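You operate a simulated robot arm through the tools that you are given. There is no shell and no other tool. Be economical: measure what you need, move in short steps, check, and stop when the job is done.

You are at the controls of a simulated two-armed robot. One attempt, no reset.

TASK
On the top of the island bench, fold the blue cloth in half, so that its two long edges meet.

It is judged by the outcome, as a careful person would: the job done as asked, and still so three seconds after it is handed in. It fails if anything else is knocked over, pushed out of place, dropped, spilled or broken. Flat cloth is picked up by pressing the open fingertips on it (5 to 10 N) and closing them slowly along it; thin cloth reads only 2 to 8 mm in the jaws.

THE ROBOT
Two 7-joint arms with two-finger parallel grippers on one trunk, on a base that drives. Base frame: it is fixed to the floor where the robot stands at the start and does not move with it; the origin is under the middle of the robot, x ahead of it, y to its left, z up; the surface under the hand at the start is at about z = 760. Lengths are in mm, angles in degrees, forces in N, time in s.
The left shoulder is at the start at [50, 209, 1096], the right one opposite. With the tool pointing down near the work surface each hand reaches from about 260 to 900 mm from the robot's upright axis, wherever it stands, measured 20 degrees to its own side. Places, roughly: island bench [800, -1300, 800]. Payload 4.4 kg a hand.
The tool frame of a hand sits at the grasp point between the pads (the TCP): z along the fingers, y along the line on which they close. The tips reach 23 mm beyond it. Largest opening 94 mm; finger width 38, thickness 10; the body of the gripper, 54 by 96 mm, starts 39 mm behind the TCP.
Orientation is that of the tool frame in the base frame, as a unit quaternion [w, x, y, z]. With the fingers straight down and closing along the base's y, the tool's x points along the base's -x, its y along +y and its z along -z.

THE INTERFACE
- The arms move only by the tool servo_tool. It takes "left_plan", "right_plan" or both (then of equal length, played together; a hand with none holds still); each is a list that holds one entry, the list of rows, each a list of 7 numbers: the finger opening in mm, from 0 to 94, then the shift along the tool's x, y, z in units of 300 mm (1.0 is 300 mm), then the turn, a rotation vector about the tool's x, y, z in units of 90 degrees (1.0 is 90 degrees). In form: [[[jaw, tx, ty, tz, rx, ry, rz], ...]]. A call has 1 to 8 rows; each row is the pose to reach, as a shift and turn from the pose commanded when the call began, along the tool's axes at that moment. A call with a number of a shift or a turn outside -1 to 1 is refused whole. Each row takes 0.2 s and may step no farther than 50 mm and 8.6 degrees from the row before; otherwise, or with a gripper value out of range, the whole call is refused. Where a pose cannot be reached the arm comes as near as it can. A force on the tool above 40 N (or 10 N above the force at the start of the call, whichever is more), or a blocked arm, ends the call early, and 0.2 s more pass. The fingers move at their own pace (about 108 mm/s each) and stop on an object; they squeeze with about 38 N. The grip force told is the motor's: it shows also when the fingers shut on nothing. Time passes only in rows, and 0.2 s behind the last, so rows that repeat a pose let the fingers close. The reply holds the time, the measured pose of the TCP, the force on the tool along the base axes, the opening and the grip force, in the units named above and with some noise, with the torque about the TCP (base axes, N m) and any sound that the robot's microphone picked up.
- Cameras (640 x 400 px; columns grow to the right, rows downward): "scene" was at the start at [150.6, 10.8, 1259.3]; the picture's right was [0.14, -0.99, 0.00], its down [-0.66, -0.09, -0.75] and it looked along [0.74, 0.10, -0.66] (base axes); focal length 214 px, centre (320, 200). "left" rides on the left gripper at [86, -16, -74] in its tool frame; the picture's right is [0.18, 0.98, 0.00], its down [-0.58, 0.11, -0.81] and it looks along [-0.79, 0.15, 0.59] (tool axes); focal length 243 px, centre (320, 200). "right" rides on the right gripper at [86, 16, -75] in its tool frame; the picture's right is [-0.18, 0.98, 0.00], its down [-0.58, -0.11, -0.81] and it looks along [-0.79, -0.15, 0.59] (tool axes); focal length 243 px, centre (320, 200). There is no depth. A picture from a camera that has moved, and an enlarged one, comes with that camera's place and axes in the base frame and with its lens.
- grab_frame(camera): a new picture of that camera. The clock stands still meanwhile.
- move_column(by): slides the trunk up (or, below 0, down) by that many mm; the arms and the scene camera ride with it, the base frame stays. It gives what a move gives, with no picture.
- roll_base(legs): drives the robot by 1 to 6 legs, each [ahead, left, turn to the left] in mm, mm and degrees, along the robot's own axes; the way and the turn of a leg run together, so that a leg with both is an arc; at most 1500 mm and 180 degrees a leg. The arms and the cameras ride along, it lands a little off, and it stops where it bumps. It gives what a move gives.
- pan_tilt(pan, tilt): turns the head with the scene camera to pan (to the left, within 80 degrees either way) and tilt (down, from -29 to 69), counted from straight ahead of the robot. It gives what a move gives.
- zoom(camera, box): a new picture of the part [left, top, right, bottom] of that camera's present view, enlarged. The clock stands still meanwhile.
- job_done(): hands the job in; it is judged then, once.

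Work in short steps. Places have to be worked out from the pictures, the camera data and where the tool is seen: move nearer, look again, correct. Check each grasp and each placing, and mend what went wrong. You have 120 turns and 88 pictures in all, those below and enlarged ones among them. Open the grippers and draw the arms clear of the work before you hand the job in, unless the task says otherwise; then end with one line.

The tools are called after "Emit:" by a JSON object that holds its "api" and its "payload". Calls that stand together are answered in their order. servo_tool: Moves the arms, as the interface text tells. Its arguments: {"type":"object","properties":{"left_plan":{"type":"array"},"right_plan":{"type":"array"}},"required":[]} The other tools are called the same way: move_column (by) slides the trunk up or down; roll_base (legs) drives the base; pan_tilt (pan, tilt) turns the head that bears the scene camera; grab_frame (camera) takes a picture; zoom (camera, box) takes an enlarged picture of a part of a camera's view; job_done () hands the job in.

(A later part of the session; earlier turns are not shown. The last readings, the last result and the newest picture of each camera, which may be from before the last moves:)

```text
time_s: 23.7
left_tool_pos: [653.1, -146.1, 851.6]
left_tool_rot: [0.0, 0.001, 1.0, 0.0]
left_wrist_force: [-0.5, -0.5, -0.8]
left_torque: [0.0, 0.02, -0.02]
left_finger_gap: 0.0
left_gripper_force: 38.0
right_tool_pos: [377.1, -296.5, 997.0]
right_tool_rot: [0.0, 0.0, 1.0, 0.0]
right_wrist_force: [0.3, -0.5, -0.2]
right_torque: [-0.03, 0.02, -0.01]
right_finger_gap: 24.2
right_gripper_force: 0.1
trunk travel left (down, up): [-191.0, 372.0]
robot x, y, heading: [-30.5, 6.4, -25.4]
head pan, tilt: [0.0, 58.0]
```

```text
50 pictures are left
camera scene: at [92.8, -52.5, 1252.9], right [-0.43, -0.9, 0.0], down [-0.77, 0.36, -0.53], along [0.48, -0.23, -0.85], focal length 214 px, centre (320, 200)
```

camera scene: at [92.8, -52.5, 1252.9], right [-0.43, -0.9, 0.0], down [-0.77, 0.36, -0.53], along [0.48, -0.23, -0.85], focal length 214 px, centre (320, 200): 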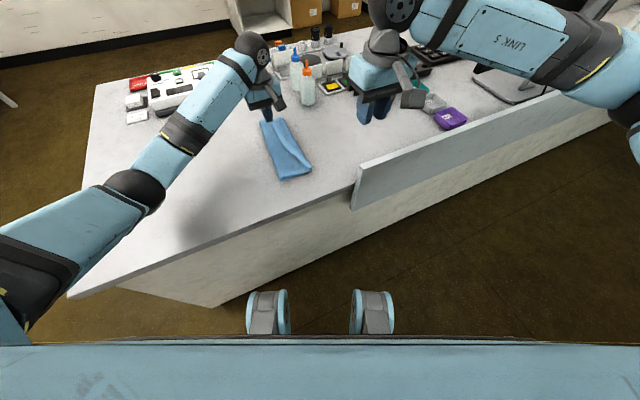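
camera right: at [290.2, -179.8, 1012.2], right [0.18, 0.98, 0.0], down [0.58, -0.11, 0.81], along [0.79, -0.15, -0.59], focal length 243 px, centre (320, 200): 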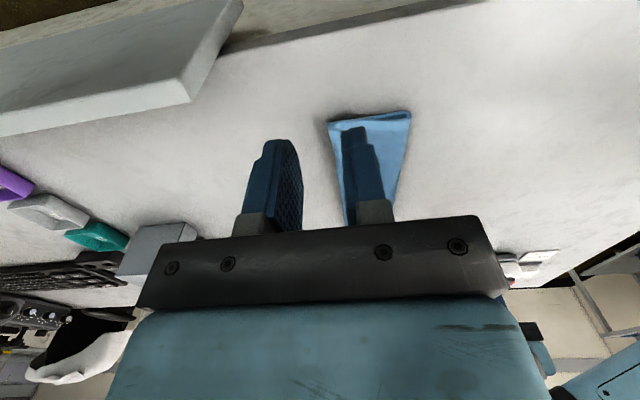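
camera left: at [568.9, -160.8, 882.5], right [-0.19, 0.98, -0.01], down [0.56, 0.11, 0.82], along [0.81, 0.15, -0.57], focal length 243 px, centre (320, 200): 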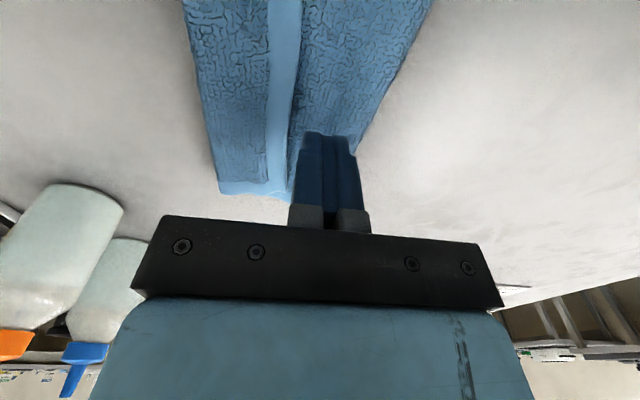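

The body is level again. I lower the hand to z≈795 and check that the pose follows the command.

Emit:
{"api": "servo_tool", "payload": {"left_plan": [[[0, 0, 0, 0.08, 0, 0, 0], [0, 0, 0, 0.14, 0, 0, 0], [0, 0, 0, 0.185, 0, 0, 0], [0, 0, 0, 0.195, 0, 0, 0]]]}}

Emit:
{"api": "zoom", "payload": {"camera": "scene", "box": [230, 90, 340, 190]}}

Emit:
{"api": "zoom", "payload": {"camera": "left", "box": [160, 0, 440, 220]}}

```text
time_s: 24.7
left_tool_pos: [654.3, -144.5, 792.8]
left_tool_rot: [0.001, 0.001, 1.0, 0.0]
left_wrist_force: [0.6, 0.6, -0.4]
left_torque: [-0.04, 0.0, -0.02]
left_finger_gap: 0.1
left_gripper_force: 38.2
right_tool_pos: [376.9, -296.3, 997.8]
right_tool_rot: [0.001, 0.0, 1.0, 0.0]
right_wrist_force: [-0.1, -0.7, 0.6]
right_torque: [-0.02, 0.01, -0.01]
right_finger_gap: 23.7
right_gripper_force: 0.2
trunk travel left (down, up): [-191.0, 372.0]
robot x, y, heading: [-26.8, 7.0, -25.2]
head pan, tilt: [0.0, 58.0]
```

```text
4.00 times, centred on (285, 140) of scene
camera zoom: at [92.7, -52.3, 1253.2], right [-0.43, -0.9, 0.0], down [-0.77, 0.36, -0.53], along [0.48, -0.23, -0.85], focal length 858 px, centre (460, 440)
```

zoom: 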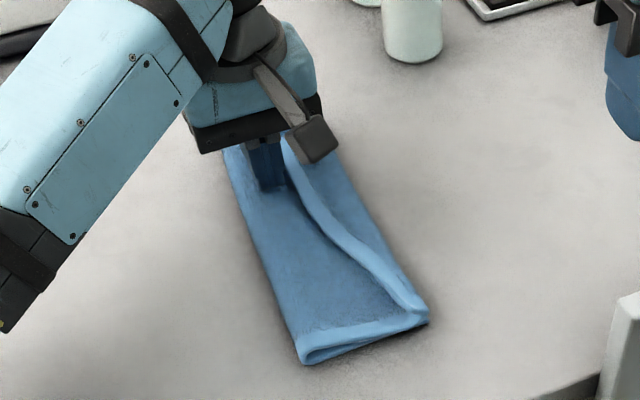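

```text
1.82 times, centred on (300, 110) of left
camera zoom: at [567.6, -161.6, 868.3], right [-0.18, 0.98, 0.0], down [0.58, 0.11, 0.81], along [0.79, 0.15, -0.59], focal length 441 px, centre (356, 364)
```

zoom: 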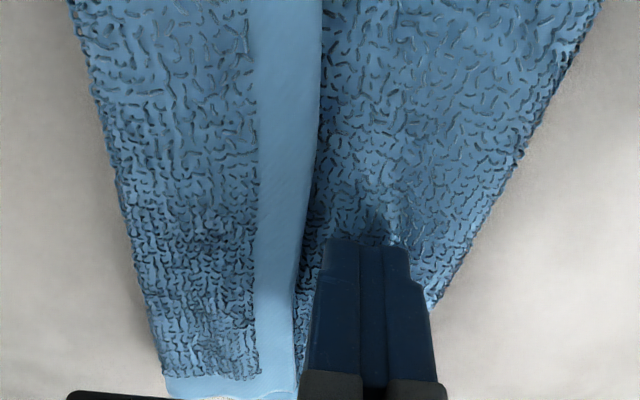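

The closed finger sits right next to the hem and barely touches the top layer. I sweep it toward -y to plow the flap over.

Emit:
{"api": "servo_tool", "payload": {"left_plan": [[[0, 0, -0.02, 0.006, 0, 0, 0], [0, 0, -0.06, 0.006, 0, 0, 0], [0, 0, -0.1, 0.006, 0, 0, 0], [0, 0, -0.14, 0.003, 0, 0, 0], [0, 0, -0.18, 0.0, 0, 0, 0]]]}}

Emit:
{"api": "zoom", "payload": {"camera": "scene", "box": [230, 90, 340, 190]}}

Emit:
{"api": "zoom", "payload": {"camera": "left", "box": [160, 0, 440, 220]}}

```text
time_s: 25.9
left_tool_pos: [654.4, -201.2, 795.4]
left_tool_rot: [0.0, 0.001, 1.0, 0.001]
left_wrist_force: [-0.2, -0.3, -0.9]
left_torque: [0.02, 0.02, -0.03]
left_finger_gap: 0.1
left_gripper_force: 38.2
right_tool_pos: [376.4, -296.2, 997.3]
right_tool_rot: [0.0, 0.0, 1.0, 0.001]
right_wrist_force: [0.0, 0.1, -0.4]
right_torque: [-0.01, -0.01, 0.02]
right_finger_gap: 23.9
right_gripper_force: 0.0
trunk travel left (down, up): [-191.0, 372.0]
robot x, y, heading: [-30.2, 9.2, -25.6]
head pan, tilt: [0.0, 58.0]
```

```text
4.00 times, centred on (285, 140) of scene
camera zoom: at [92.6, -52.6, 1253.2], right [-0.43, -0.9, 0.0], down [-0.77, 0.36, -0.53], along [0.48, -0.23, -0.85], focal length 858 px, centre (460, 440)
```

zoom: 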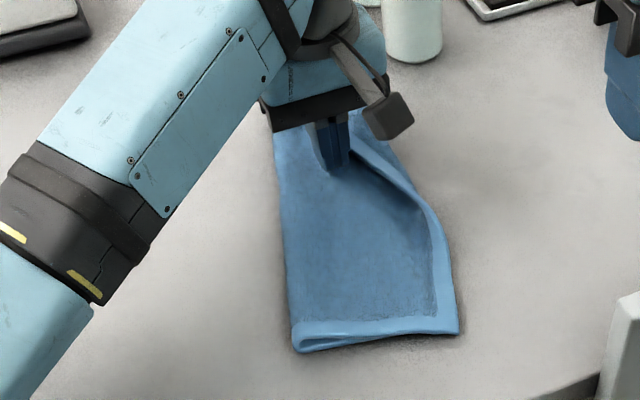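

```text
1.82 times, centred on (300, 110) of left
camera zoom: at [567.0, -216.5, 868.8], right [-0.18, 0.98, 0.0], down [0.58, 0.11, 0.81], along [0.79, 0.15, -0.59], focal length 441 px, centre (356, 364)
```

zoom: 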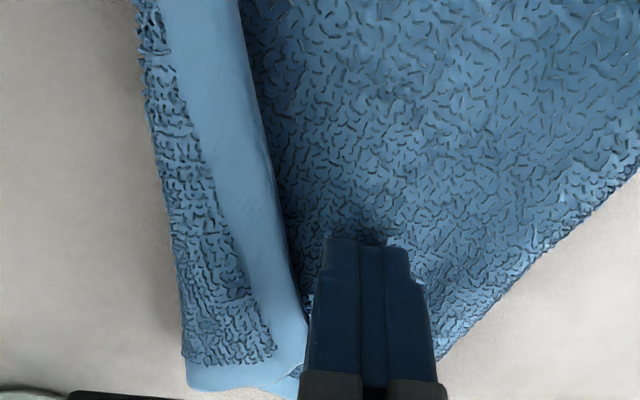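

The near flap has unrolled and the far flap is narrower, though the far end slid a little. I lift the hand and look at the whole cloth.

Emit:
{"api": "servo_tool", "payload": {"left_plan": [[[0, 0, 0, -0.1, 0, 0, 0], [0, 0, 0.1, -0.2, 0, 0, 0], [0, 0, 0.25, -0.25, 0, 0, 0], [0, 0, 0.4, -0.3, 0, 0, 0], [0, 0, 0.5, -0.35, 0, 0, 0]]]}}

Emit:
{"api": "zoom", "payload": {"camera": "scene", "box": [230, 90, 340, 190]}}

Emit:
{"api": "grab_frame", "payload": {"camera": "left"}}

```text
time_s: 27.1
left_tool_pos: [654.7, -46.1, 898.4]
left_tool_rot: [0.001, 0.001, 1.0, 0.0]
left_wrist_force: [0.2, -0.2, -0.2]
left_torque: [0.01, -0.02, -0.02]
left_finger_gap: 0.0
left_gripper_force: 38.7
right_tool_pos: [376.6, -296.5, 996.4]
right_tool_rot: [-0.001, 0.0, 1.0, 0.0]
right_wrist_force: [0.6, -0.7, -0.5]
right_torque: [0.04, -0.01, -0.01]
right_finger_gap: 24.2
right_gripper_force: 0.1
trunk travel left (down, up): [-191.0, 372.0]
robot x, y, heading: [-29.7, 8.9, -25.5]
head pan, tilt: [0.0, 58.0]
```

```text
4.00 times, centred on (285, 140) of scene
camera zoom: at [92.5, -51.8, 1253.2], right [-0.43, -0.9, 0.0], down [-0.77, 0.36, -0.53], along [0.48, -0.23, -0.85], focal length 858 px, centre (460, 440)
```

zoom: 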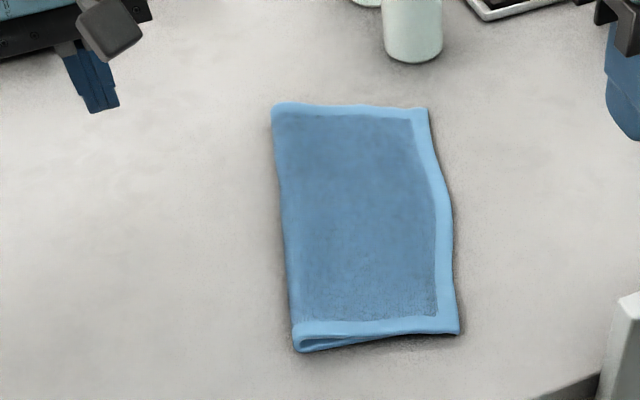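

```text
44 pictures are left
camera left: at [567.3, -63.6, 973.2], right [-0.18, 0.98, 0.0], down [0.58, 0.11, 0.81], along [0.79, 0.15, -0.59], focal length 243 px, centre (320, 200)
```

left: 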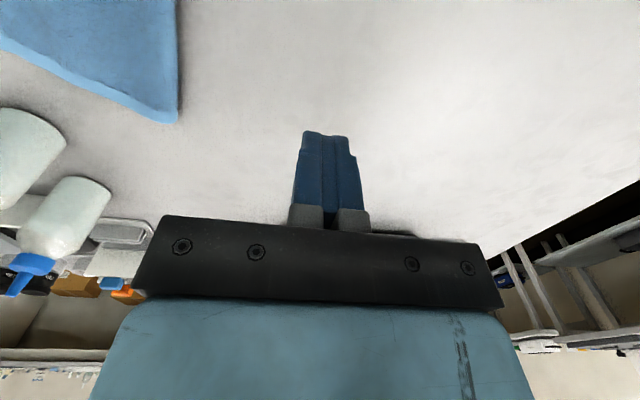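

The flap has sprung fully open. I check whether the two right-hand edges line up by zooming in tightly.

Emit:
{"api": "zoom", "payload": {"camera": "scene", "box": [290, 105, 350, 180]}}

Emit:
{"api": "zoom", "payload": {"camera": "scene", "box": [290, 100, 350, 135]}}

Emit:
{"api": "grab_frame", "payload": {"camera": "right"}}

```text
5.33 times, centred on (320, 142) of scene
camera zoom: at [92.5, -51.8, 1253.2], right [-0.43, -0.9, 0.0], down [-0.77, 0.36, -0.53], along [0.48, -0.23, -0.85], focal length 1144 px, centre (320, 507)
```

zoom: 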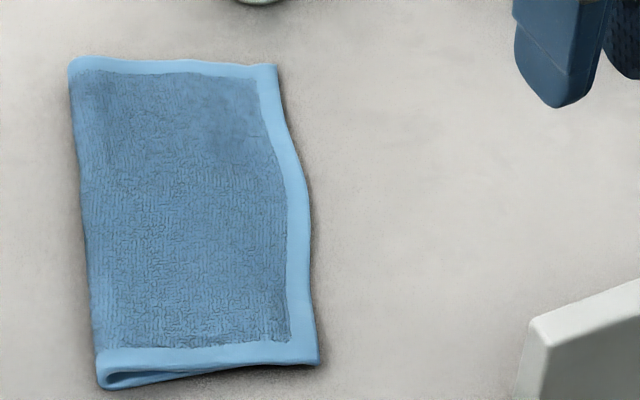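

```text
10.67 times, centred on (320, 118) of scene
camera zoom: at [92.5, -51.8, 1253.2], right [-0.43, -0.9, 0.0], down [-0.77, 0.36, -0.53], along [0.48, -0.23, -0.85], focal length 2288 px, centre (320, 1080)
```

zoom: 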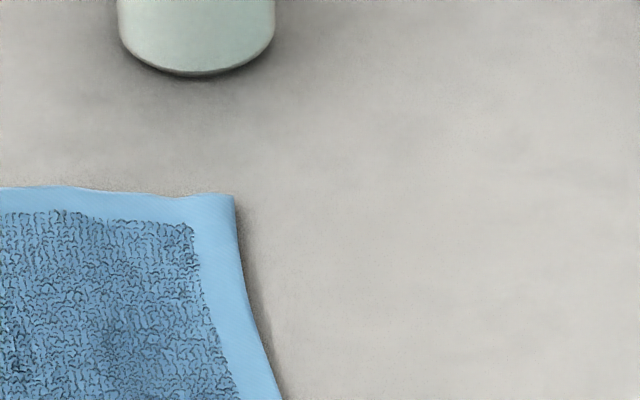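

```text
41 pictures are left
camera right: at [290.1, -280.5, 1071.8], right [0.18, 0.98, 0.0], down [0.58, -0.11, 0.81], along [0.79, -0.15, -0.59], focal length 243 px, centre (320, 200)
```

right: 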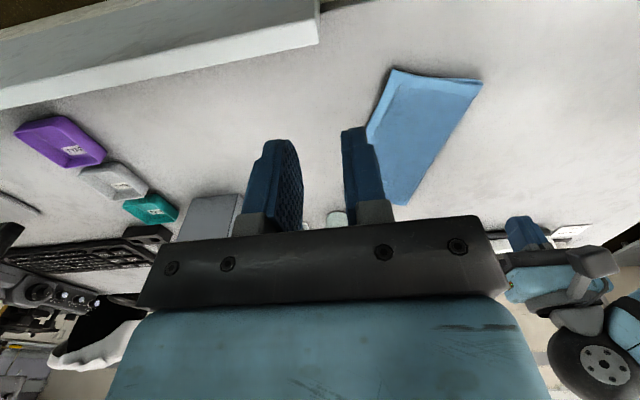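

The fold looks neat, but the widths are about 117 near and 132 far against an ideal 112, so the top layer probably overhangs the bottom by about 40 mm at the far end. I move the left hand, yawed to the local edge, over the far-right corner to lift and re-lay it.

Emit:
{"api": "servo_tool", "payload": {"left_plan": [[[18, -0.008, -0.13, 0.03, 0, 0, 0.026], [18, -0.016, -0.26, 0.06, 0, 0, 0.052], [18, -0.025, -0.4, 0.09, 0, 0, 0.078], [18, -0.033, -0.53, 0.12, 0, 0, 0.104], [18, -0.041, -0.66, 0.15, 0, 0, 0.13], [18, -0.05, -0.793, 0.19, 0, 0, 0.156]]]}}

Emit:
{"api": "grab_frame", "payload": {"camera": "left"}}

Emit:
{"api": "grab_frame", "payload": {"camera": "scene"}}

```text
time_s: 28.5
left_tool_pos: [670.1, -288.9, 842.6]
left_tool_rot: [0.001, 0.124, 0.992, 0.001]
left_wrist_force: [-0.6, 1.2, -0.4]
left_torque: [0.05, 0.0, 0.0]
left_finger_gap: 18.3
left_gripper_force: 0.1
right_tool_pos: [376.9, -296.8, 997.4]
right_tool_rot: [0.0, 0.001, 1.0, 0.0]
right_wrist_force: [0.8, -0.2, -0.1]
right_torque: [0.04, 0.02, -0.01]
right_finger_gap: 23.6
right_gripper_force: 0.0
trunk travel left (down, up): [-191.0, 372.0]
robot x, y, heading: [-30.6, 10.7, -25.3]
head pan, tilt: [0.0, 58.0]
```

```text
40 pictures are left
camera left: at [580.8, -282.9, 916.7], right [0.06, 1.0, 0.0], down [0.59, -0.04, 0.81], along [0.81, -0.05, -0.59], focal length 243 px, centre (320, 200)
```

left: 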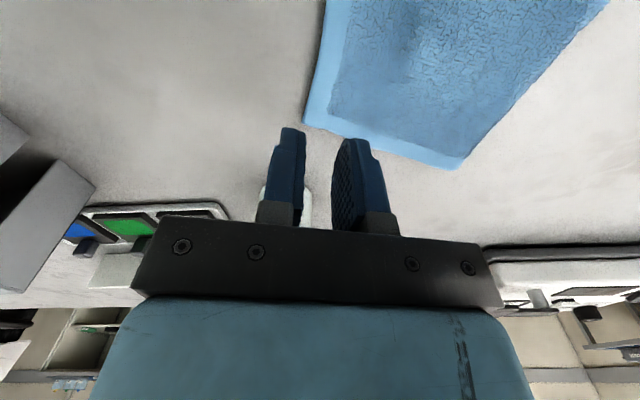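

```text
39 pictures are left
camera scene: at [92.4, -53.3, 1253.2], right [-0.43, -0.9, 0.0], down [-0.77, 0.36, -0.53], along [0.48, -0.23, -0.85], focal length 214 px, centre (320, 200)
```

scene: 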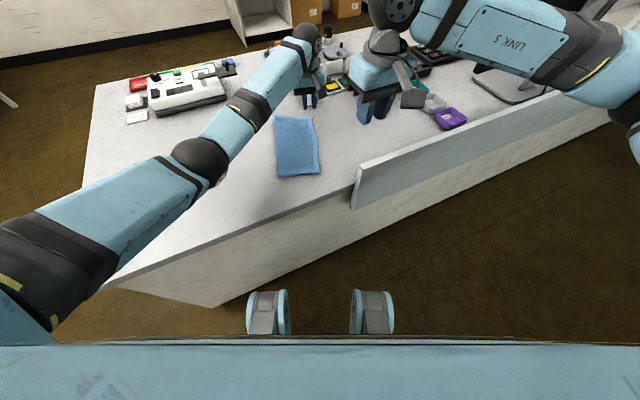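

The far-right corner is at about (691,-300). I shift the left hand 6 mm inward and lower it close to contact.

Emit:
{"api": "servo_tool", "payload": {"left_plan": [[[18, 0, 0.02, 0.09, 0, 0, 0], [18, 0, 0.02, 0.165, 0, 0, 0], [18, 0, 0.02, 0.18, 0, 0, 0], [18, 0, 0.02, 0.19, 0, 0, 0], [18, 0, 0.02, 0.197, 0, 0, 0]]]}}

Emit:
{"api": "zoom", "payload": {"camera": "left", "box": [220, 40, 460, 220]}}

```text
time_s: 29.7
left_tool_pos: [671.1, -282.1, 785.3]
left_tool_rot: [0.002, 0.122, 0.993, -0.001]
left_wrist_force: [2.5, -0.7, 14.3]
left_torque: [0.11, -0.13, -0.03]
left_finger_gap: 17.7
left_gripper_force: 0.0
right_tool_pos: [376.3, -296.6, 997.7]
right_tool_rot: [0.001, 0.0, 1.0, 0.0]
right_wrist_force: [-0.9, -0.2, -0.4]
right_torque: [0.04, -0.01, -0.03]
right_finger_gap: 24.1
right_gripper_force: 0.0
trunk travel left (down, up): [-191.0, 372.0]
robot x, y, heading: [-28.5, 7.2, -25.4]
head pan, tilt: [0.0, 58.0]
```

```text
2.22 times, centred on (340, 130) of left
camera zoom: at [581.7, -276.5, 860.1], right [0.06, 1.0, 0.0], down [0.59, -0.03, 0.81], along [0.81, -0.05, -0.59], focal length 539 px, centre (276, 356)
```

zoom: 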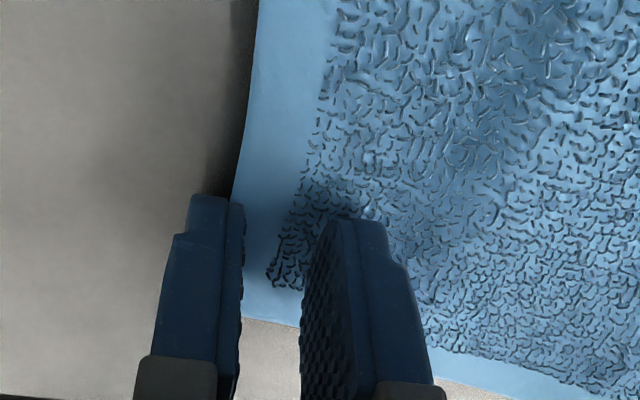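

Contact is 14 N and the outer finger straddles the edge. I ease up 1 mm and close slowly.

Emit:
{"api": "servo_tool", "payload": {"left_plan": [[[18, 0, 0, -0.004, 0, 0, 0], [14, 0, 0, -0.004, 0, 0, 0], [10, 0, 0, -0.004, 0, 0, 0], [6, 0, 0, -0.004, 0, 0, 0], [3, 0, 0, -0.004, 0, 0, 0], [0, 0, 0, -0.004, 0, 0, 0], [0, 0, 0, -0.004, 0, 0, 0]]]}}

Emit:
{"api": "zoom", "payload": {"camera": "left", "box": [220, 40, 460, 220]}}

```text
time_s: 31.3
left_tool_pos: [669.9, -281.1, 785.7]
left_tool_rot: [0.002, 0.123, 0.992, 0.0]
left_wrist_force: [-0.5, 0.2, 16.0]
left_torque: [0.06, -0.01, -0.03]
left_finger_gap: 0.0
left_gripper_force: 38.0
right_tool_pos: [375.3, -295.2, 998.8]
right_tool_rot: [0.001, 0.0, 1.0, -0.001]
right_wrist_force: [0.6, 0.5, -0.6]
right_torque: [0.01, 0.02, 0.0]
right_finger_gap: 23.8
right_gripper_force: 0.0
trunk travel left (down, up): [-191.0, 372.0]
robot x, y, heading: [-30.1, 6.5, -25.5]
head pan, tilt: [0.0, 58.0]
```

```text
2.22 times, centred on (340, 130) of left
camera zoom: at [581.3, -276.0, 860.4], right [0.06, 1.0, 0.0], down [0.59, -0.04, 0.81], along [0.81, -0.05, -0.59], focal length 539 px, centre (276, 356)
```

zoom: 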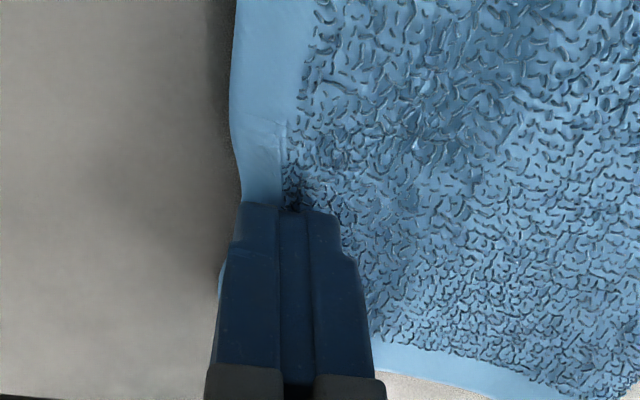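

The jaws read 0, so the pinch slipped. I lift slightly, open to 24, shift inward a little, press again and close more slowly.

Emit:
{"api": "servo_tool", "payload": {"left_plan": [[[0, 0, 0, -0.04, 0, 0, 0], [24, 0, 0.02, -0.04, 0, 0, 0], [24, 0, 0.02, -0.02, 0, 0, 0], [24, 0, 0.02, -0.005, 0, 0, 0], [24, 0, 0.02, 0.0, 0, 0, 0]]]}}

Emit:
{"api": "zoom", "payload": {"camera": "left", "box": [220, 40, 460, 220]}}

```text
time_s: 32.5
left_tool_pos: [671.6, -274.5, 786.7]
left_tool_rot: [0.002, 0.124, 0.992, 0.0]
left_wrist_force: [1.6, 0.3, 10.1]
left_torque: [0.03, -0.1, 0.0]
left_finger_gap: 23.9
left_gripper_force: 0.1
right_tool_pos: [375.4, -295.0, 998.0]
right_tool_rot: [0.001, 0.0, 1.0, 0.0]
right_wrist_force: [-1.0, 0.1, 0.2]
right_torque: [0.02, 0.02, -0.03]
right_finger_gap: 23.8
right_gripper_force: 0.0
trunk travel left (down, up): [-191.0, 372.0]
robot x, y, heading: [-33.0, 4.8, -25.7]
head pan, tilt: [0.0, 58.0]
```

```text
2.22 times, centred on (340, 130) of left
camera zoom: at [583.5, -270.1, 860.9], right [0.06, 1.0, 0.0], down [0.59, -0.04, 0.81], along [0.81, -0.05, -0.59], focal length 539 px, centre (276, 356)
```

zoom: 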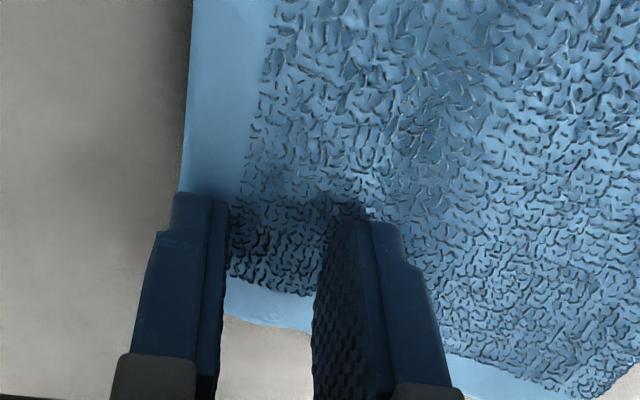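

Both fingertips are now on the cloth at 10 N. I close slowly.

Emit:
{"api": "servo_tool", "payload": {"left_plan": [[[20, 0, 0, 0, 0, 0, 0], [16, 0, 0, 0, 0, 0, 0], [12, 0, 0, 0, 0, 0, 0], [9, 0, 0, 0, 0, 0, 0], [6, 0, 0, 0, 0, 0, 0], [3, 0, 0, 0, 0, 0, 0], [0, 0, 0, 0, 0, 0, 0], [0, 0, 0, 0, 0, 0, 0]]]}}

Emit:
{"api": "zoom", "payload": {"camera": "left", "box": [220, 40, 460, 220]}}

```text
time_s: 34.3
left_tool_pos: [671.4, -274.7, 787.2]
left_tool_rot: [0.001, 0.122, 0.992, 0.0]
left_wrist_force: [1.0, 0.0, 16.2]
left_torque: [0.06, 0.0, 0.02]
left_finger_gap: 3.5
left_gripper_force: 37.5
right_tool_pos: [375.6, -295.8, 998.7]
right_tool_rot: [0.002, 0.0, 1.0, 0.0]
right_wrist_force: [0.5, -0.3, -0.5]
right_torque: [-0.02, 0.01, 0.0]
right_finger_gap: 24.1
right_gripper_force: 0.0
trunk travel left (down, up): [-191.0, 372.0]
robot x, y, heading: [-31.9, 3.8, -25.4]
head pan, tilt: [0.0, 58.0]
```

```text
2.22 times, centred on (340, 130) of left
camera zoom: at [583.0, -269.8, 860.6], right [0.06, 1.0, 0.0], down [0.59, -0.04, 0.81], along [0.81, -0.05, -0.59], focal length 539 px, centre (276, 356)
```

zoom: 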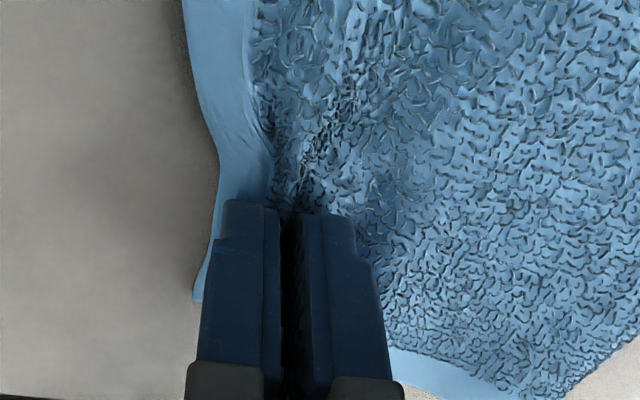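

The jaws hold at 3.5 mm. I lift the corner 70 mm, moving back toward +y, and look at the bottom layer.

Emit:
{"api": "servo_tool", "payload": {"left_plan": [[[0, 0, 0.01, -0.06, 0, 0, 0], [0, 0, 0.04, -0.12, 0, 0, 0], [0, 0, 0.08, -0.18, 0, 0, 0], [0, 0, 0.13, -0.23, 0, 0, 0]]]}}

Emit:
{"api": "grab_frame", "payload": {"camera": "left"}}

Emit:
{"api": "zoom", "payload": {"camera": "scene", "box": [250, 80, 360, 190]}}

```text
time_s: 35.3
left_tool_pos: [682.4, -237.4, 852.3]
left_tool_rot: [0.0, 0.123, 0.992, 0.0]
left_wrist_force: [0.0, -0.3, 0.5]
left_torque: [-0.02, -0.03, 0.02]
left_finger_gap: 3.4
left_gripper_force: 38.4
right_tool_pos: [377.1, -295.6, 996.9]
right_tool_rot: [0.0, 0.001, 1.0, 0.001]
right_wrist_force: [-0.5, 0.4, 0.5]
right_torque: [0.0, 0.0, 0.01]
right_finger_gap: 23.8
right_gripper_force: 0.0
trunk travel left (down, up): [-191.0, 372.0]
robot x, y, heading: [-28.9, 2.4, -25.1]
head pan, tilt: [0.0, 58.0]
```

```text
34 pictures are left
camera left: at [593.4, -232.7, 927.8], right [0.06, 1.0, 0.0], down [0.59, -0.04, 0.81], along [0.8, -0.05, -0.59], focal length 243 px, centre (320, 200)
```

left: 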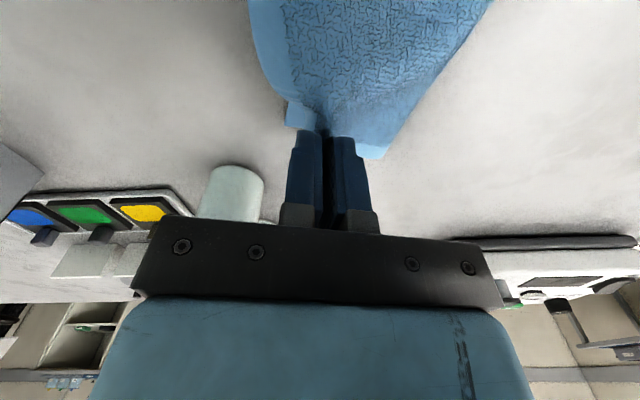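

```text
3.64 times, centred on (305, 135) of scene
camera zoom: at [92.8, -52.0, 1253.2], right [-0.43, -0.9, 0.0], down [-0.77, 0.36, -0.53], along [0.48, -0.23, -0.85], focal length 780 px, centre (374, 436)
```

zoom: 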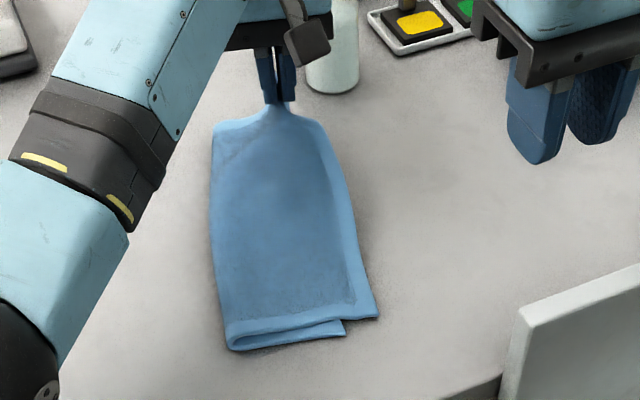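

With the corner lifted I can see the near bottom corner, so the top overhangs by about 30 mm near and 45 mm far. I bring the right hand to the near end of the overhanging edge so that both hands can re-lay it.

Emit:
{"api": "servo_tool", "payload": {"right_plan": [[[20, -0.084, 0.049, 0.07, 0, 0, 0.027], [20, -0.168, 0.098, 0.16, 0, 0, 0.054], [20, -0.252, 0.146, 0.26, 0, 0, 0.08], [20, -0.337, 0.195, 0.36, 0, 0, 0.107], [20, -0.422, 0.243, 0.46, 0, 0, 0.133]]]}}

Emit:
{"api": "grab_frame", "payload": {"camera": "right"}}

Emit:
{"api": "grab_frame", "payload": {"camera": "scene"}}

```text
time_s: 36.5
left_tool_pos: [682.5, -238.0, 852.4]
left_tool_rot: [0.001, 0.123, 0.992, -0.001]
left_wrist_force: [-0.3, 0.7, 0.3]
left_torque: [-0.02, -0.02, -0.01]
left_finger_gap: 3.5
left_gripper_force: 37.5
right_tool_pos: [505.8, -224.9, 859.0]
right_tool_rot: [-0.001, 0.105, 0.995, 0.0]
right_wrist_force: [0.8, -0.2, 0.0]
right_torque: [0.0, -0.01, 0.02]
right_finger_gap: 19.9
right_gripper_force: 0.0
trunk travel left (down, up): [-191.0, 372.0]
robot x, y, heading: [-29.8, 4.5, -25.5]
head pan, tilt: [0.0, 58.0]
```

```text
32 pictures are left
camera right: at [422.8, -191.0, 933.8], right [0.39, 0.92, 0.0], down [0.55, -0.23, 0.81], along [0.74, -0.31, -0.59], focal length 243 px, centre (320, 200)
```

right: 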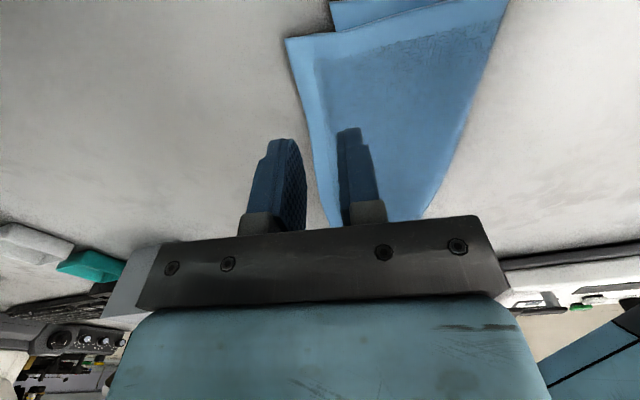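

```text
31 pictures are left
camera scene: at [93.4, -52.0, 1253.1], right [-0.43, -0.9, 0.0], down [-0.77, 0.36, -0.53], along [0.48, -0.23, -0.85], focal length 214 px, centre (320, 200)
```

scene: 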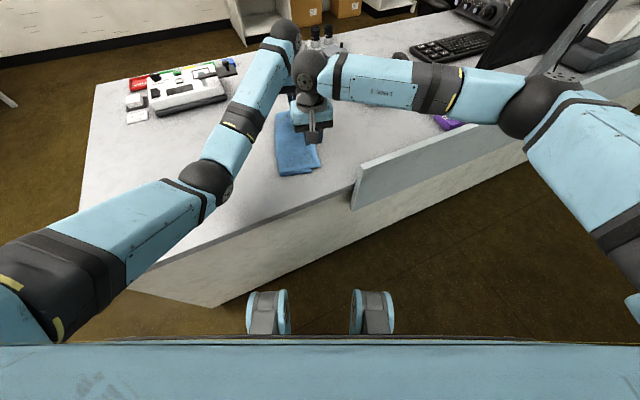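

The target matches the edge, with the corner at (472,-234). I lower the right hand to contact.

Emit:
{"api": "servo_tool", "payload": {"right_plan": [[[20, 0, 0, 0.1, 0, 0, 0], [20, 0, 0, 0.2, 0, 0, 0], [20, 0, 0, 0.23, 0, 0, 0], [20, 0, 0, 0.24, 0, 0, 0], [20, 0, 0, 0.244, 0, 0, 0]]]}}

Emit:
{"api": "zoom", "payload": {"camera": "right", "box": [220, 40, 460, 220]}}

```text
time_s: 37.7
left_tool_pos: [680.3, -239.0, 854.8]
left_tool_rot: [0.001, 0.123, 0.992, 0.0]
left_wrist_force: [-0.9, 0.1, -0.3]
left_torque: [-0.01, -0.01, 0.01]
left_finger_gap: 3.5
left_gripper_force: 37.9
right_tool_pos: [504.0, -223.4, 788.2]
right_tool_rot: [0.002, 0.105, 0.995, 0.0]
right_wrist_force: [-0.1, -1.6, 13.9]
right_torque: [0.22, -0.03, 0.0]
right_finger_gap: 19.8
right_gripper_force: 0.1
trunk travel left (down, up): [-191.0, 372.0]
robot x, y, heading: [-31.9, 4.1, -25.3]
head pan, tilt: [0.0, 58.0]
```

```text
2.22 times, centred on (340, 130) of right
camera zoom: at [422.1, -189.9, 862.4], right [0.38, 0.92, 0.0], down [0.54, -0.23, 0.81], along [0.75, -0.31, -0.59], focal length 539 px, centre (276, 356)
```

zoom: 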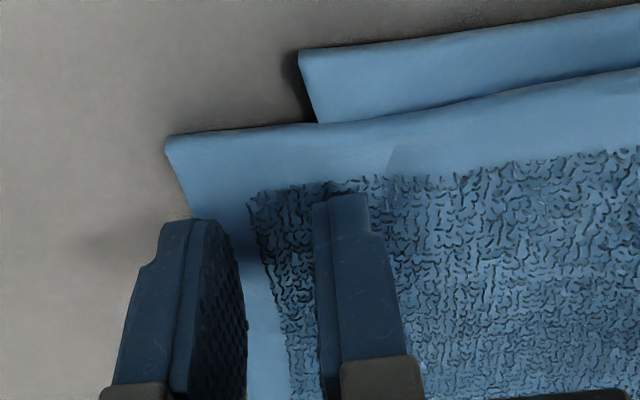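

The inner finger carries the load on the double layer and the outer one does not press. I tilt the hand about 6° to lower the outer finger, shift slightly inward and re-press.

Emit:
{"api": "servo_tool", "payload": {"right_plan": [[[20, 0, 0, -0.02, 0, 0, 0], [20, 0, 0.013, -0.02, -0.066, 0, 0], [20, 0, 0.013, -0.012, -0.066, 0, 0], [20, 0, 0.013, -0.004, -0.066, 0, 0], [20, 0, 0.013, 0.0, -0.066, 0, 0]]]}}

Emit:
{"api": "zoom", "payload": {"camera": "right", "box": [220, 40, 460, 220]}}

```text
time_s: 38.9
left_tool_pos: [681.1, -237.1, 853.7]
left_tool_rot: [0.001, 0.122, 0.993, 0.0]
left_wrist_force: [0.1, -0.3, -0.8]
left_torque: [-0.03, -0.01, 0.02]
left_finger_gap: 3.8
left_gripper_force: 37.7
right_tool_pos: [504.7, -220.0, 786.7]
right_tool_rot: [0.006, 0.105, 0.993, 0.052]
right_wrist_force: [-1.3, 0.5, 12.2]
right_torque: [-0.06, 0.05, -0.02]
right_finger_gap: 20.0
right_gripper_force: 0.0
trunk travel left (down, up): [-191.0, 372.0]
robot x, y, heading: [-30.5, 5.2, -25.4]
head pan, tilt: [0.0, 58.0]
```

```text
2.22 times, centred on (340, 130) of right
camera zoom: at [420.9, -193.8, 863.1], right [0.38, 0.92, 0.1], down [0.53, -0.31, 0.79], along [0.76, -0.25, -0.6], focal length 539 px, centre (276, 356)
```

zoom: 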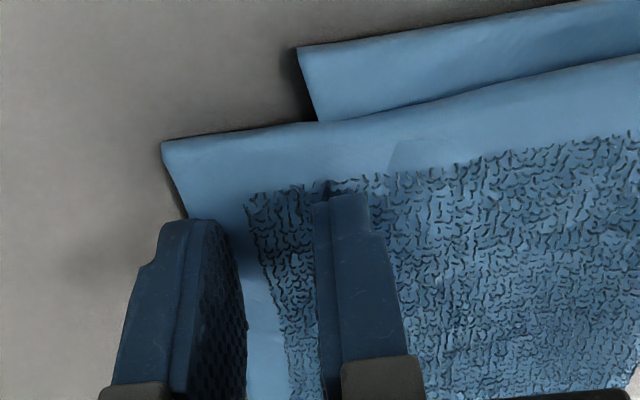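

The load is now shared between the fingers. I close slowly.

Emit:
{"api": "servo_tool", "payload": {"right_plan": [[[17, 0, 0, 0, 0, 0, 0], [14, 0, 0, 0, 0, 0, 0], [11, 0, 0, 0, 0, 0, 0], [8, 0, 0, 0, 0, 0, 0], [5, 0, 0, 0, 0, 0, 0], [2, 0, 0, 0, 0, 0, 0], [0, 0, 0, 0, 0, 0, 0], [0, 0, 0, 0, 0, 0, 0]]]}}

Emit:
{"api": "zoom", "payload": {"camera": "right", "box": [220, 40, 460, 220]}}

```text
time_s: 40.7
left_tool_pos: [681.6, -238.7, 853.4]
left_tool_rot: [0.001, 0.123, 0.992, 0.0]
left_wrist_force: [-0.1, 0.1, -0.3]
left_torque: [-0.03, 0.0, 0.02]
left_finger_gap: 3.3
left_gripper_force: 37.4
right_tool_pos: [504.4, -218.7, 786.6]
right_tool_rot: [0.006, 0.104, 0.993, 0.051]
right_wrist_force: [2.2, 3.0, 18.0]
right_torque: [0.28, -0.11, 0.01]
right_finger_gap: 4.0
right_gripper_force: 37.5
trunk travel left (down, up): [-191.0, 372.0]
robot x, y, heading: [-30.6, 0.7, -25.4]
head pan, tilt: [0.0, 58.0]
```

```text
2.22 times, centred on (340, 130) of right
camera zoom: at [420.6, -193.6, 862.7], right [0.38, 0.92, 0.1], down [0.53, -0.31, 0.79], along [0.76, -0.25, -0.6], focal length 539 px, centre (276, 356)
```

zoom: 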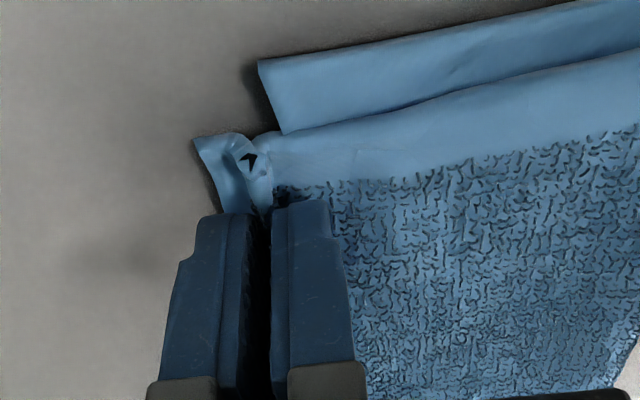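

The right hand also holds at 4 mm. I lift it to match the left hand and view the bottom layer's edge.

Emit:
{"api": "servo_tool", "payload": {"right_plan": [[[0, 0, 0.02, -0.06, 0.02, 0, 0], [0, 0, 0.07, -0.12, 0.04, 0, 0], [0, 0, 0.12, -0.17, 0.06, 0, 0], [0, 0, 0.173, -0.202, 0.066, 0, 0]]]}}

Emit:
{"api": "grab_frame", "payload": {"camera": "right"}}

Emit:
{"api": "zoom", "payload": {"camera": "scene", "box": [250, 80, 360, 190]}}

Emit:
{"api": "grab_frame", "payload": {"camera": "left"}}

```text
time_s: 41.7
left_tool_pos: [683.0, -236.7, 853.5]
left_tool_rot: [0.0, 0.122, 0.993, 0.0]
left_wrist_force: [-0.2, 0.1, -0.3]
left_torque: [0.01, 0.01, 0.01]
left_finger_gap: 3.7
left_gripper_force: 38.3
right_tool_pos: [514.1, -178.2, 851.0]
right_tool_rot: [-0.002, 0.106, 0.994, -0.002]
right_wrist_force: [-7.3, -18.2, -9.0]
right_torque: [1.44, -0.46, -0.33]
right_finger_gap: 3.7
right_gripper_force: 37.6
trunk travel left (down, up): [-191.0, 372.0]
robot x, y, heading: [-30.9, 3.4, -25.4]
head pan, tilt: [0.0, 58.0]
```

```text
27 pictures are left
camera right: at [431.6, -143.8, 924.8], right [0.39, 0.92, -0.01], down [0.55, -0.23, 0.81], along [0.74, -0.32, -0.59], focal length 243 px, centre (320, 200)
```

right: 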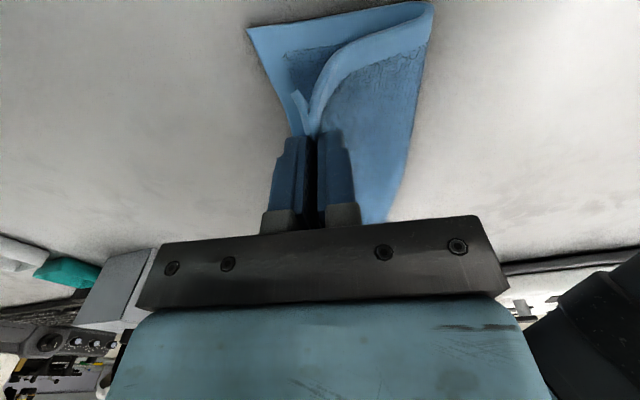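

```text
3.64 times, centred on (305, 135) of scene
camera zoom: at [92.8, -52.0, 1253.2], right [-0.43, -0.9, 0.0], down [-0.77, 0.36, -0.53], along [0.48, -0.23, -0.85], focal length 780 px, centre (374, 436)
```

zoom: 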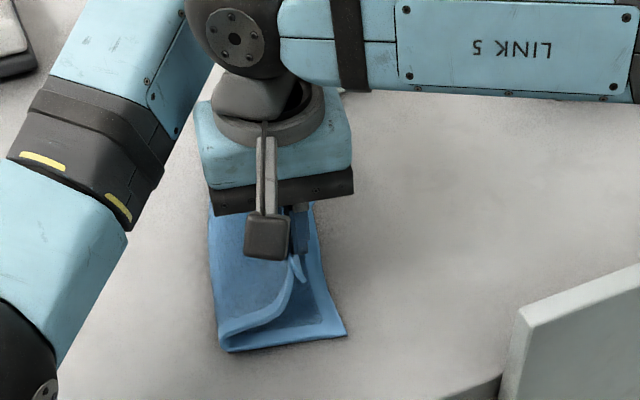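

```text
25 pictures are left
camera left: at [594.7, -232.0, 928.2], right [0.06, 1.0, 0.0], down [0.59, -0.03, 0.81], along [0.81, -0.05, -0.59], focal length 243 px, centre (320, 200)
```

left: 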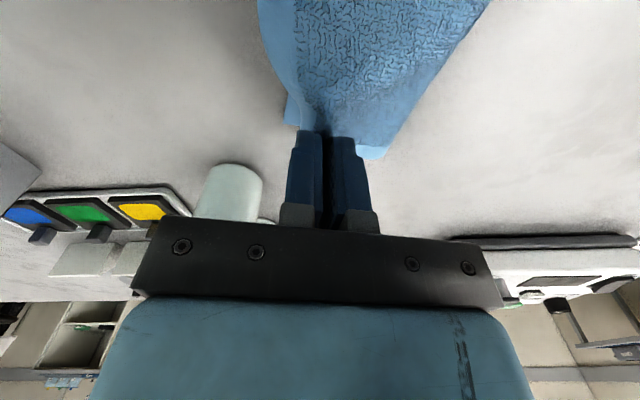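

The right wrist reads 18 N because it touches the left arm. I back it off 18 mm, which also aligns the two hands relative to the bottom edge, before carrying both by the base.

Emit:
{"api": "servo_tool", "payload": {"right_plan": [[[0, 0, -0.03, 0, 0, 0, 0], [0, 0, -0.06, 0, 0, 0, 0]]]}}

Emit:
{"api": "move_column", "payload": {"by": 12}}

```text
time_s: 42.3
left_tool_pos: [680.9, -238.8, 852.7]
left_tool_rot: [0.0, 0.122, 0.992, 0.001]
left_wrist_force: [0.4, -1.1, 0.0]
left_torque: [-0.03, -0.01, -0.02]
left_finger_gap: 3.8
left_gripper_force: 37.8
right_tool_pos: [509.4, -191.8, 851.2]
right_tool_rot: [0.001, 0.105, 0.995, 0.001]
right_wrist_force: [-0.3, -0.6, -0.1]
right_torque: [0.08, -0.03, 0.02]
right_finger_gap: 3.7
right_gripper_force: 38.3
trunk travel left (down, up): [-191.0, 372.0]
robot x, y, heading: [-28.2, 6.2, -25.4]
head pan, tilt: [0.0, 58.0]
```

```text
time_s: 42.9
left_tool_pos: [681.4, -239.4, 865.3]
left_tool_rot: [0.0, 0.123, 0.992, 0.0]
left_wrist_force: [-0.7, 0.6, -0.7]
left_torque: [-0.01, 0.02, 0.03]
left_finger_gap: 3.6
left_gripper_force: 38.1
right_tool_pos: [511.0, -193.1, 863.0]
right_tool_rot: [0.0, 0.104, 0.995, -0.001]
right_wrist_force: [1.2, -0.2, 0.0]
right_torque: [0.08, -0.01, 0.0]
right_finger_gap: 3.5
right_gripper_force: 37.8
trunk travel left (down, up): [-203.0, 360.0]
robot x, y, heading: [-33.2, 5.8, -25.4]
head pan, tilt: [0.0, 58.0]
```

The contact has cleared. I roll the base about 94 mm along the fold normal so that both hands stand above the intended fold line.

Emit:
{"api": "roll_base", "payload": {"legs": [[-19.7, 92, 0]]}}

Emit:
{"api": "grab_frame", "payload": {"camera": "left"}}

Emit:
{"api": "grab_frame", "payload": {"camera": "right"}}

```text
time_s: 44.4
left_tool_pos: [703.1, -147.2, 864.8]
left_tool_rot: [0.0, 0.123, 0.992, 0.0]
left_wrist_force: [-0.2, -0.2, 0.7]
left_torque: [0.0, -0.03, 0.03]
left_finger_gap: 3.6
left_gripper_force: 37.4
right_tool_pos: [530.6, -100.7, 862.3]
right_tool_rot: [0.0, 0.105, 0.995, 0.0]
right_wrist_force: [0.2, 0.9, 0.1]
right_torque: [0.06, -0.01, 0.02]
right_finger_gap: 3.8
right_gripper_force: 38.0
trunk travel left (down, up): [-203.0, 360.0]
robot x, y, heading: [-13.1, 94.0, -24.9]
head pan, tilt: [0.0, 58.0]
```

```text
24 pictures are left
camera left: at [614.4, -142.1, 939.7], right [0.06, 1.0, 0.0], down [0.59, -0.04, 0.81], along [0.81, -0.05, -0.59], focal length 243 px, centre (320, 200)
```

left: 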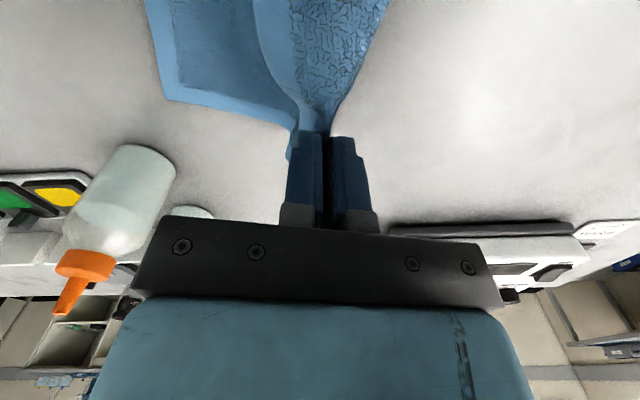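

```text
23 pictures are left
camera right: at [449.9, -67.9, 938.0], right [0.39, 0.92, 0.0], down [0.55, -0.23, 0.81], along [0.74, -0.31, -0.59], focal length 243 px, centre (320, 200)
```

right: 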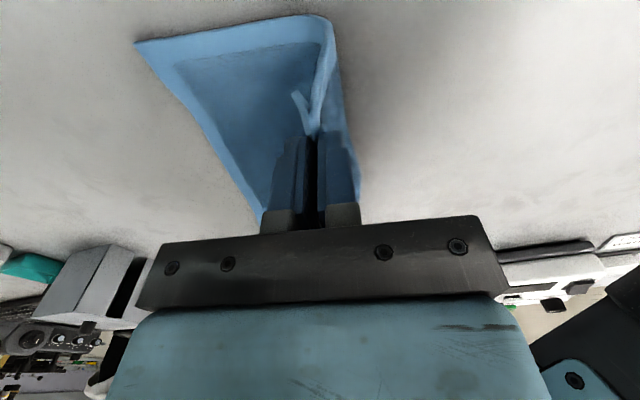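

The fold line now stands at n≈112 from the bottom edge at both ends, as wanted. I fold over along a taut 78 mm arc with both arms, stopping short of the left arm's limit.

Emit:
{"api": "servo_tool", "payload": {"left_plan": [[[0, 0, -0.0451, 0.004, 0, 0, 0], [0, 0, -0.0889, 0.0157, 0, 0, 0], [0, 0, -0.13, 0.0348, 0, 0, 0], [0, 0, -0.167, 0.0608, 0, 0, 0], [0, 0, -0.19, 0.0827, 0, 0, 0]]], "right_plan": [[[0, 0, -0.0451, 0.004, 0, 0, 0], [0, 0, -0.0889, 0.0157, 0, 0, 0], [0, 0, -0.13, 0.0348, 0, 0, 0], [0, 0, -0.167, 0.0608, 0, 0, 0], [0, 0, -0.19, 0.0827, 0, 0, 0]]]}}

Emit:
{"api": "grab_frame", "payload": {"camera": "right"}}

Emit:
{"api": "grab_frame", "payload": {"camera": "left"}}

```text
time_s: 45.6
left_tool_pos: [688.2, -203.4, 839.5]
left_tool_rot: [0.0, 0.122, 0.992, 0.0]
left_wrist_force: [0.0, 0.1, -0.2]
left_torque: [0.01, -0.01, 0.0]
left_finger_gap: 3.6
left_gripper_force: 38.0
right_tool_pos: [519.6, -156.7, 839.0]
right_tool_rot: [0.0, 0.104, 0.995, 0.0]
right_wrist_force: [-0.3, 0.8, -0.5]
right_torque: [0.07, -0.02, 0.01]
right_finger_gap: 3.3
right_gripper_force: 38.1
trunk travel left (down, up): [-203.0, 360.0]
robot x, y, heading: [-11.2, 102.5, -25.5]
head pan, tilt: [0.0, 58.0]
```

```text
22 pictures are left
camera right: at [437.9, -123.9, 913.1], right [0.38, 0.92, 0.0], down [0.55, -0.23, 0.81], along [0.74, -0.31, -0.59], focal length 243 px, centre (320, 200)
```

right: 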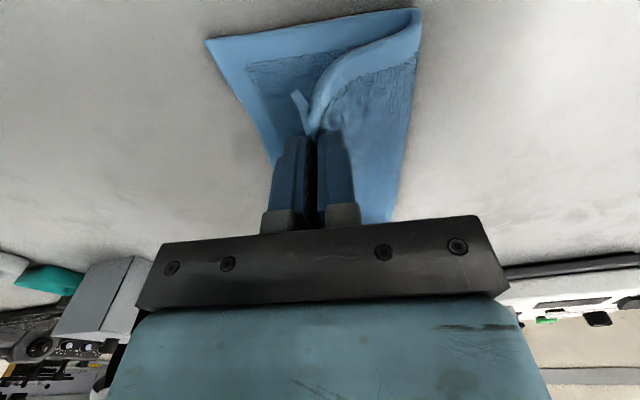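

```text
21 pictures are left
camera left: at [599.8, -197.7, 914.0], right [0.06, 1.0, 0.0], down [0.59, -0.04, 0.81], along [0.81, -0.05, -0.59], focal length 243 px, centre (320, 200)
```

left: 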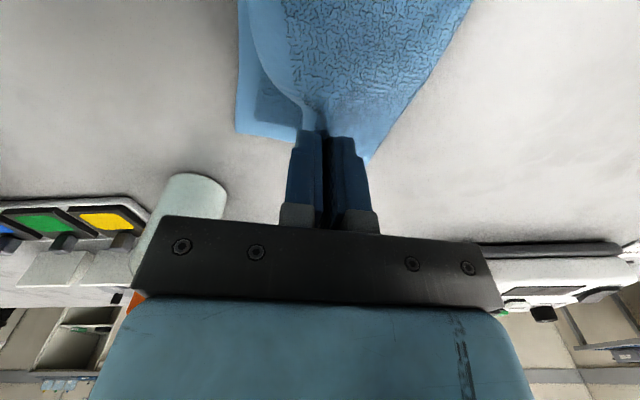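

Both hands are at n≈55 and h≈54, with the fold crease at n≈112. I finish the arc with the column down and a small base roll.

Emit:
{"api": "move_column", "payload": {"by": -34}}

Emit:
{"api": "roll_base", "payload": {"legs": [[4, -20.5, 0]]}}

Emit:
{"api": "move_column", "payload": {"by": -11}}

Emit:
{"api": "grab_frame", "payload": {"camera": "right"}}

Emit:
{"api": "grab_frame", "payload": {"camera": "left"}}

```text
time_s: 46.4
left_tool_pos: [687.1, -203.4, 805.3]
left_tool_rot: [0.001, 0.123, 0.992, 0.0]
left_wrist_force: [0.4, 0.4, -0.3]
left_torque: [0.01, -0.03, 0.01]
left_finger_gap: 3.7
left_gripper_force: 37.9
right_tool_pos: [519.7, -156.6, 805.0]
right_tool_rot: [0.0, 0.105, 0.994, -0.001]
right_wrist_force: [-0.8, -1.2, 0.3]
right_torque: [0.05, -0.02, 0.0]
right_finger_gap: 3.6
right_gripper_force: 37.8
trunk travel left (down, up): [-169.0, 394.0]
robot x, y, heading: [-8.9, 98.5, -25.5]
head pan, tilt: [0.0, 58.0]
```

```text
time_s: 47.3
left_tool_pos: [682.5, -223.3, 805.9]
left_tool_rot: [0.0, 0.123, 0.992, 0.001]
left_wrist_force: [-0.4, 0.6, 0.9]
left_torque: [0.03, -0.01, -0.02]
left_finger_gap: 3.5
left_gripper_force: 38.0
right_tool_pos: [514.2, -176.4, 804.3]
right_tool_rot: [0.0, 0.105, 0.995, 0.0]
right_wrist_force: [-0.2, 0.2, -0.3]
right_torque: [0.08, 0.0, -0.01]
right_finger_gap: 3.8
right_gripper_force: 38.3
trunk travel left (down, up): [-169.0, 394.0]
robot x, y, heading: [-13.0, 78.5, -25.3]
head pan, tilt: [0.0, 58.0]
```

```text
time_s: 47.9
left_tool_pos: [683.1, -224.0, 795.0]
left_tool_rot: [0.0, 0.122, 0.993, 0.0]
left_wrist_force: [0.5, -0.3, 1.4]
left_torque: [-0.02, -0.01, 0.0]
left_finger_gap: 3.8
left_gripper_force: 38.6
right_tool_pos: [515.5, -177.2, 794.8]
right_tool_rot: [0.0, 0.104, 0.995, 0.0]
right_wrist_force: [0.6, -0.6, -0.7]
right_torque: [0.11, -0.02, -0.04]
right_finger_gap: 3.7
right_gripper_force: 38.0
trunk travel left (down, up): [-158.0, 405.0]
robot x, y, heading: [-11.8, 80.7, -25.7]
head pan, tilt: [0.0, 58.0]
```

```text
20 pictures are left
camera right: at [432.4, -143.7, 868.8], right [0.39, 0.92, 0.0], down [0.55, -0.23, 0.81], along [0.74, -0.31, -0.59], focal length 243 px, centre (320, 200)
```

right: 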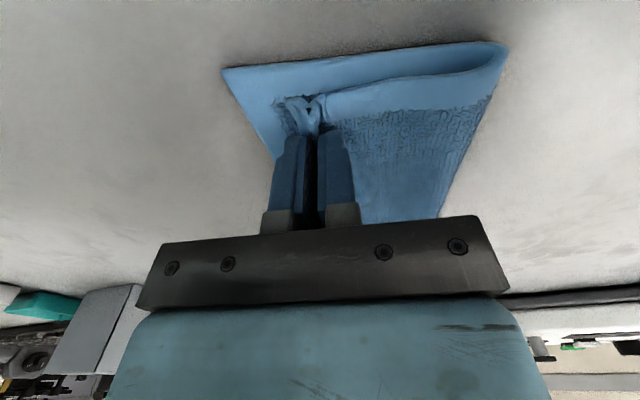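

```text
19 pictures are left
camera left: at [594.3, -217.6, 869.7], right [0.06, 1.0, 0.0], down [0.59, -0.04, 0.81], along [0.81, -0.05, -0.59], focal length 243 px, centre (320, 200)
```

left: 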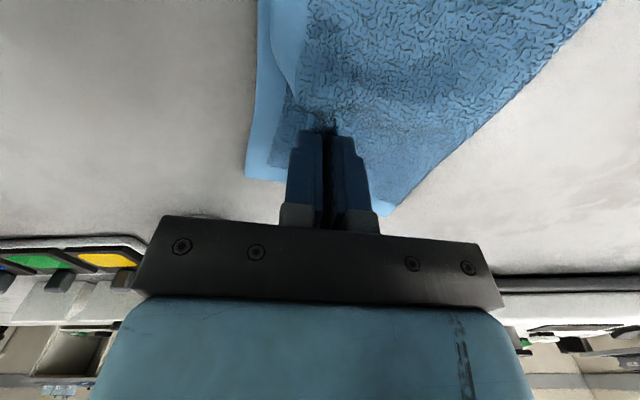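

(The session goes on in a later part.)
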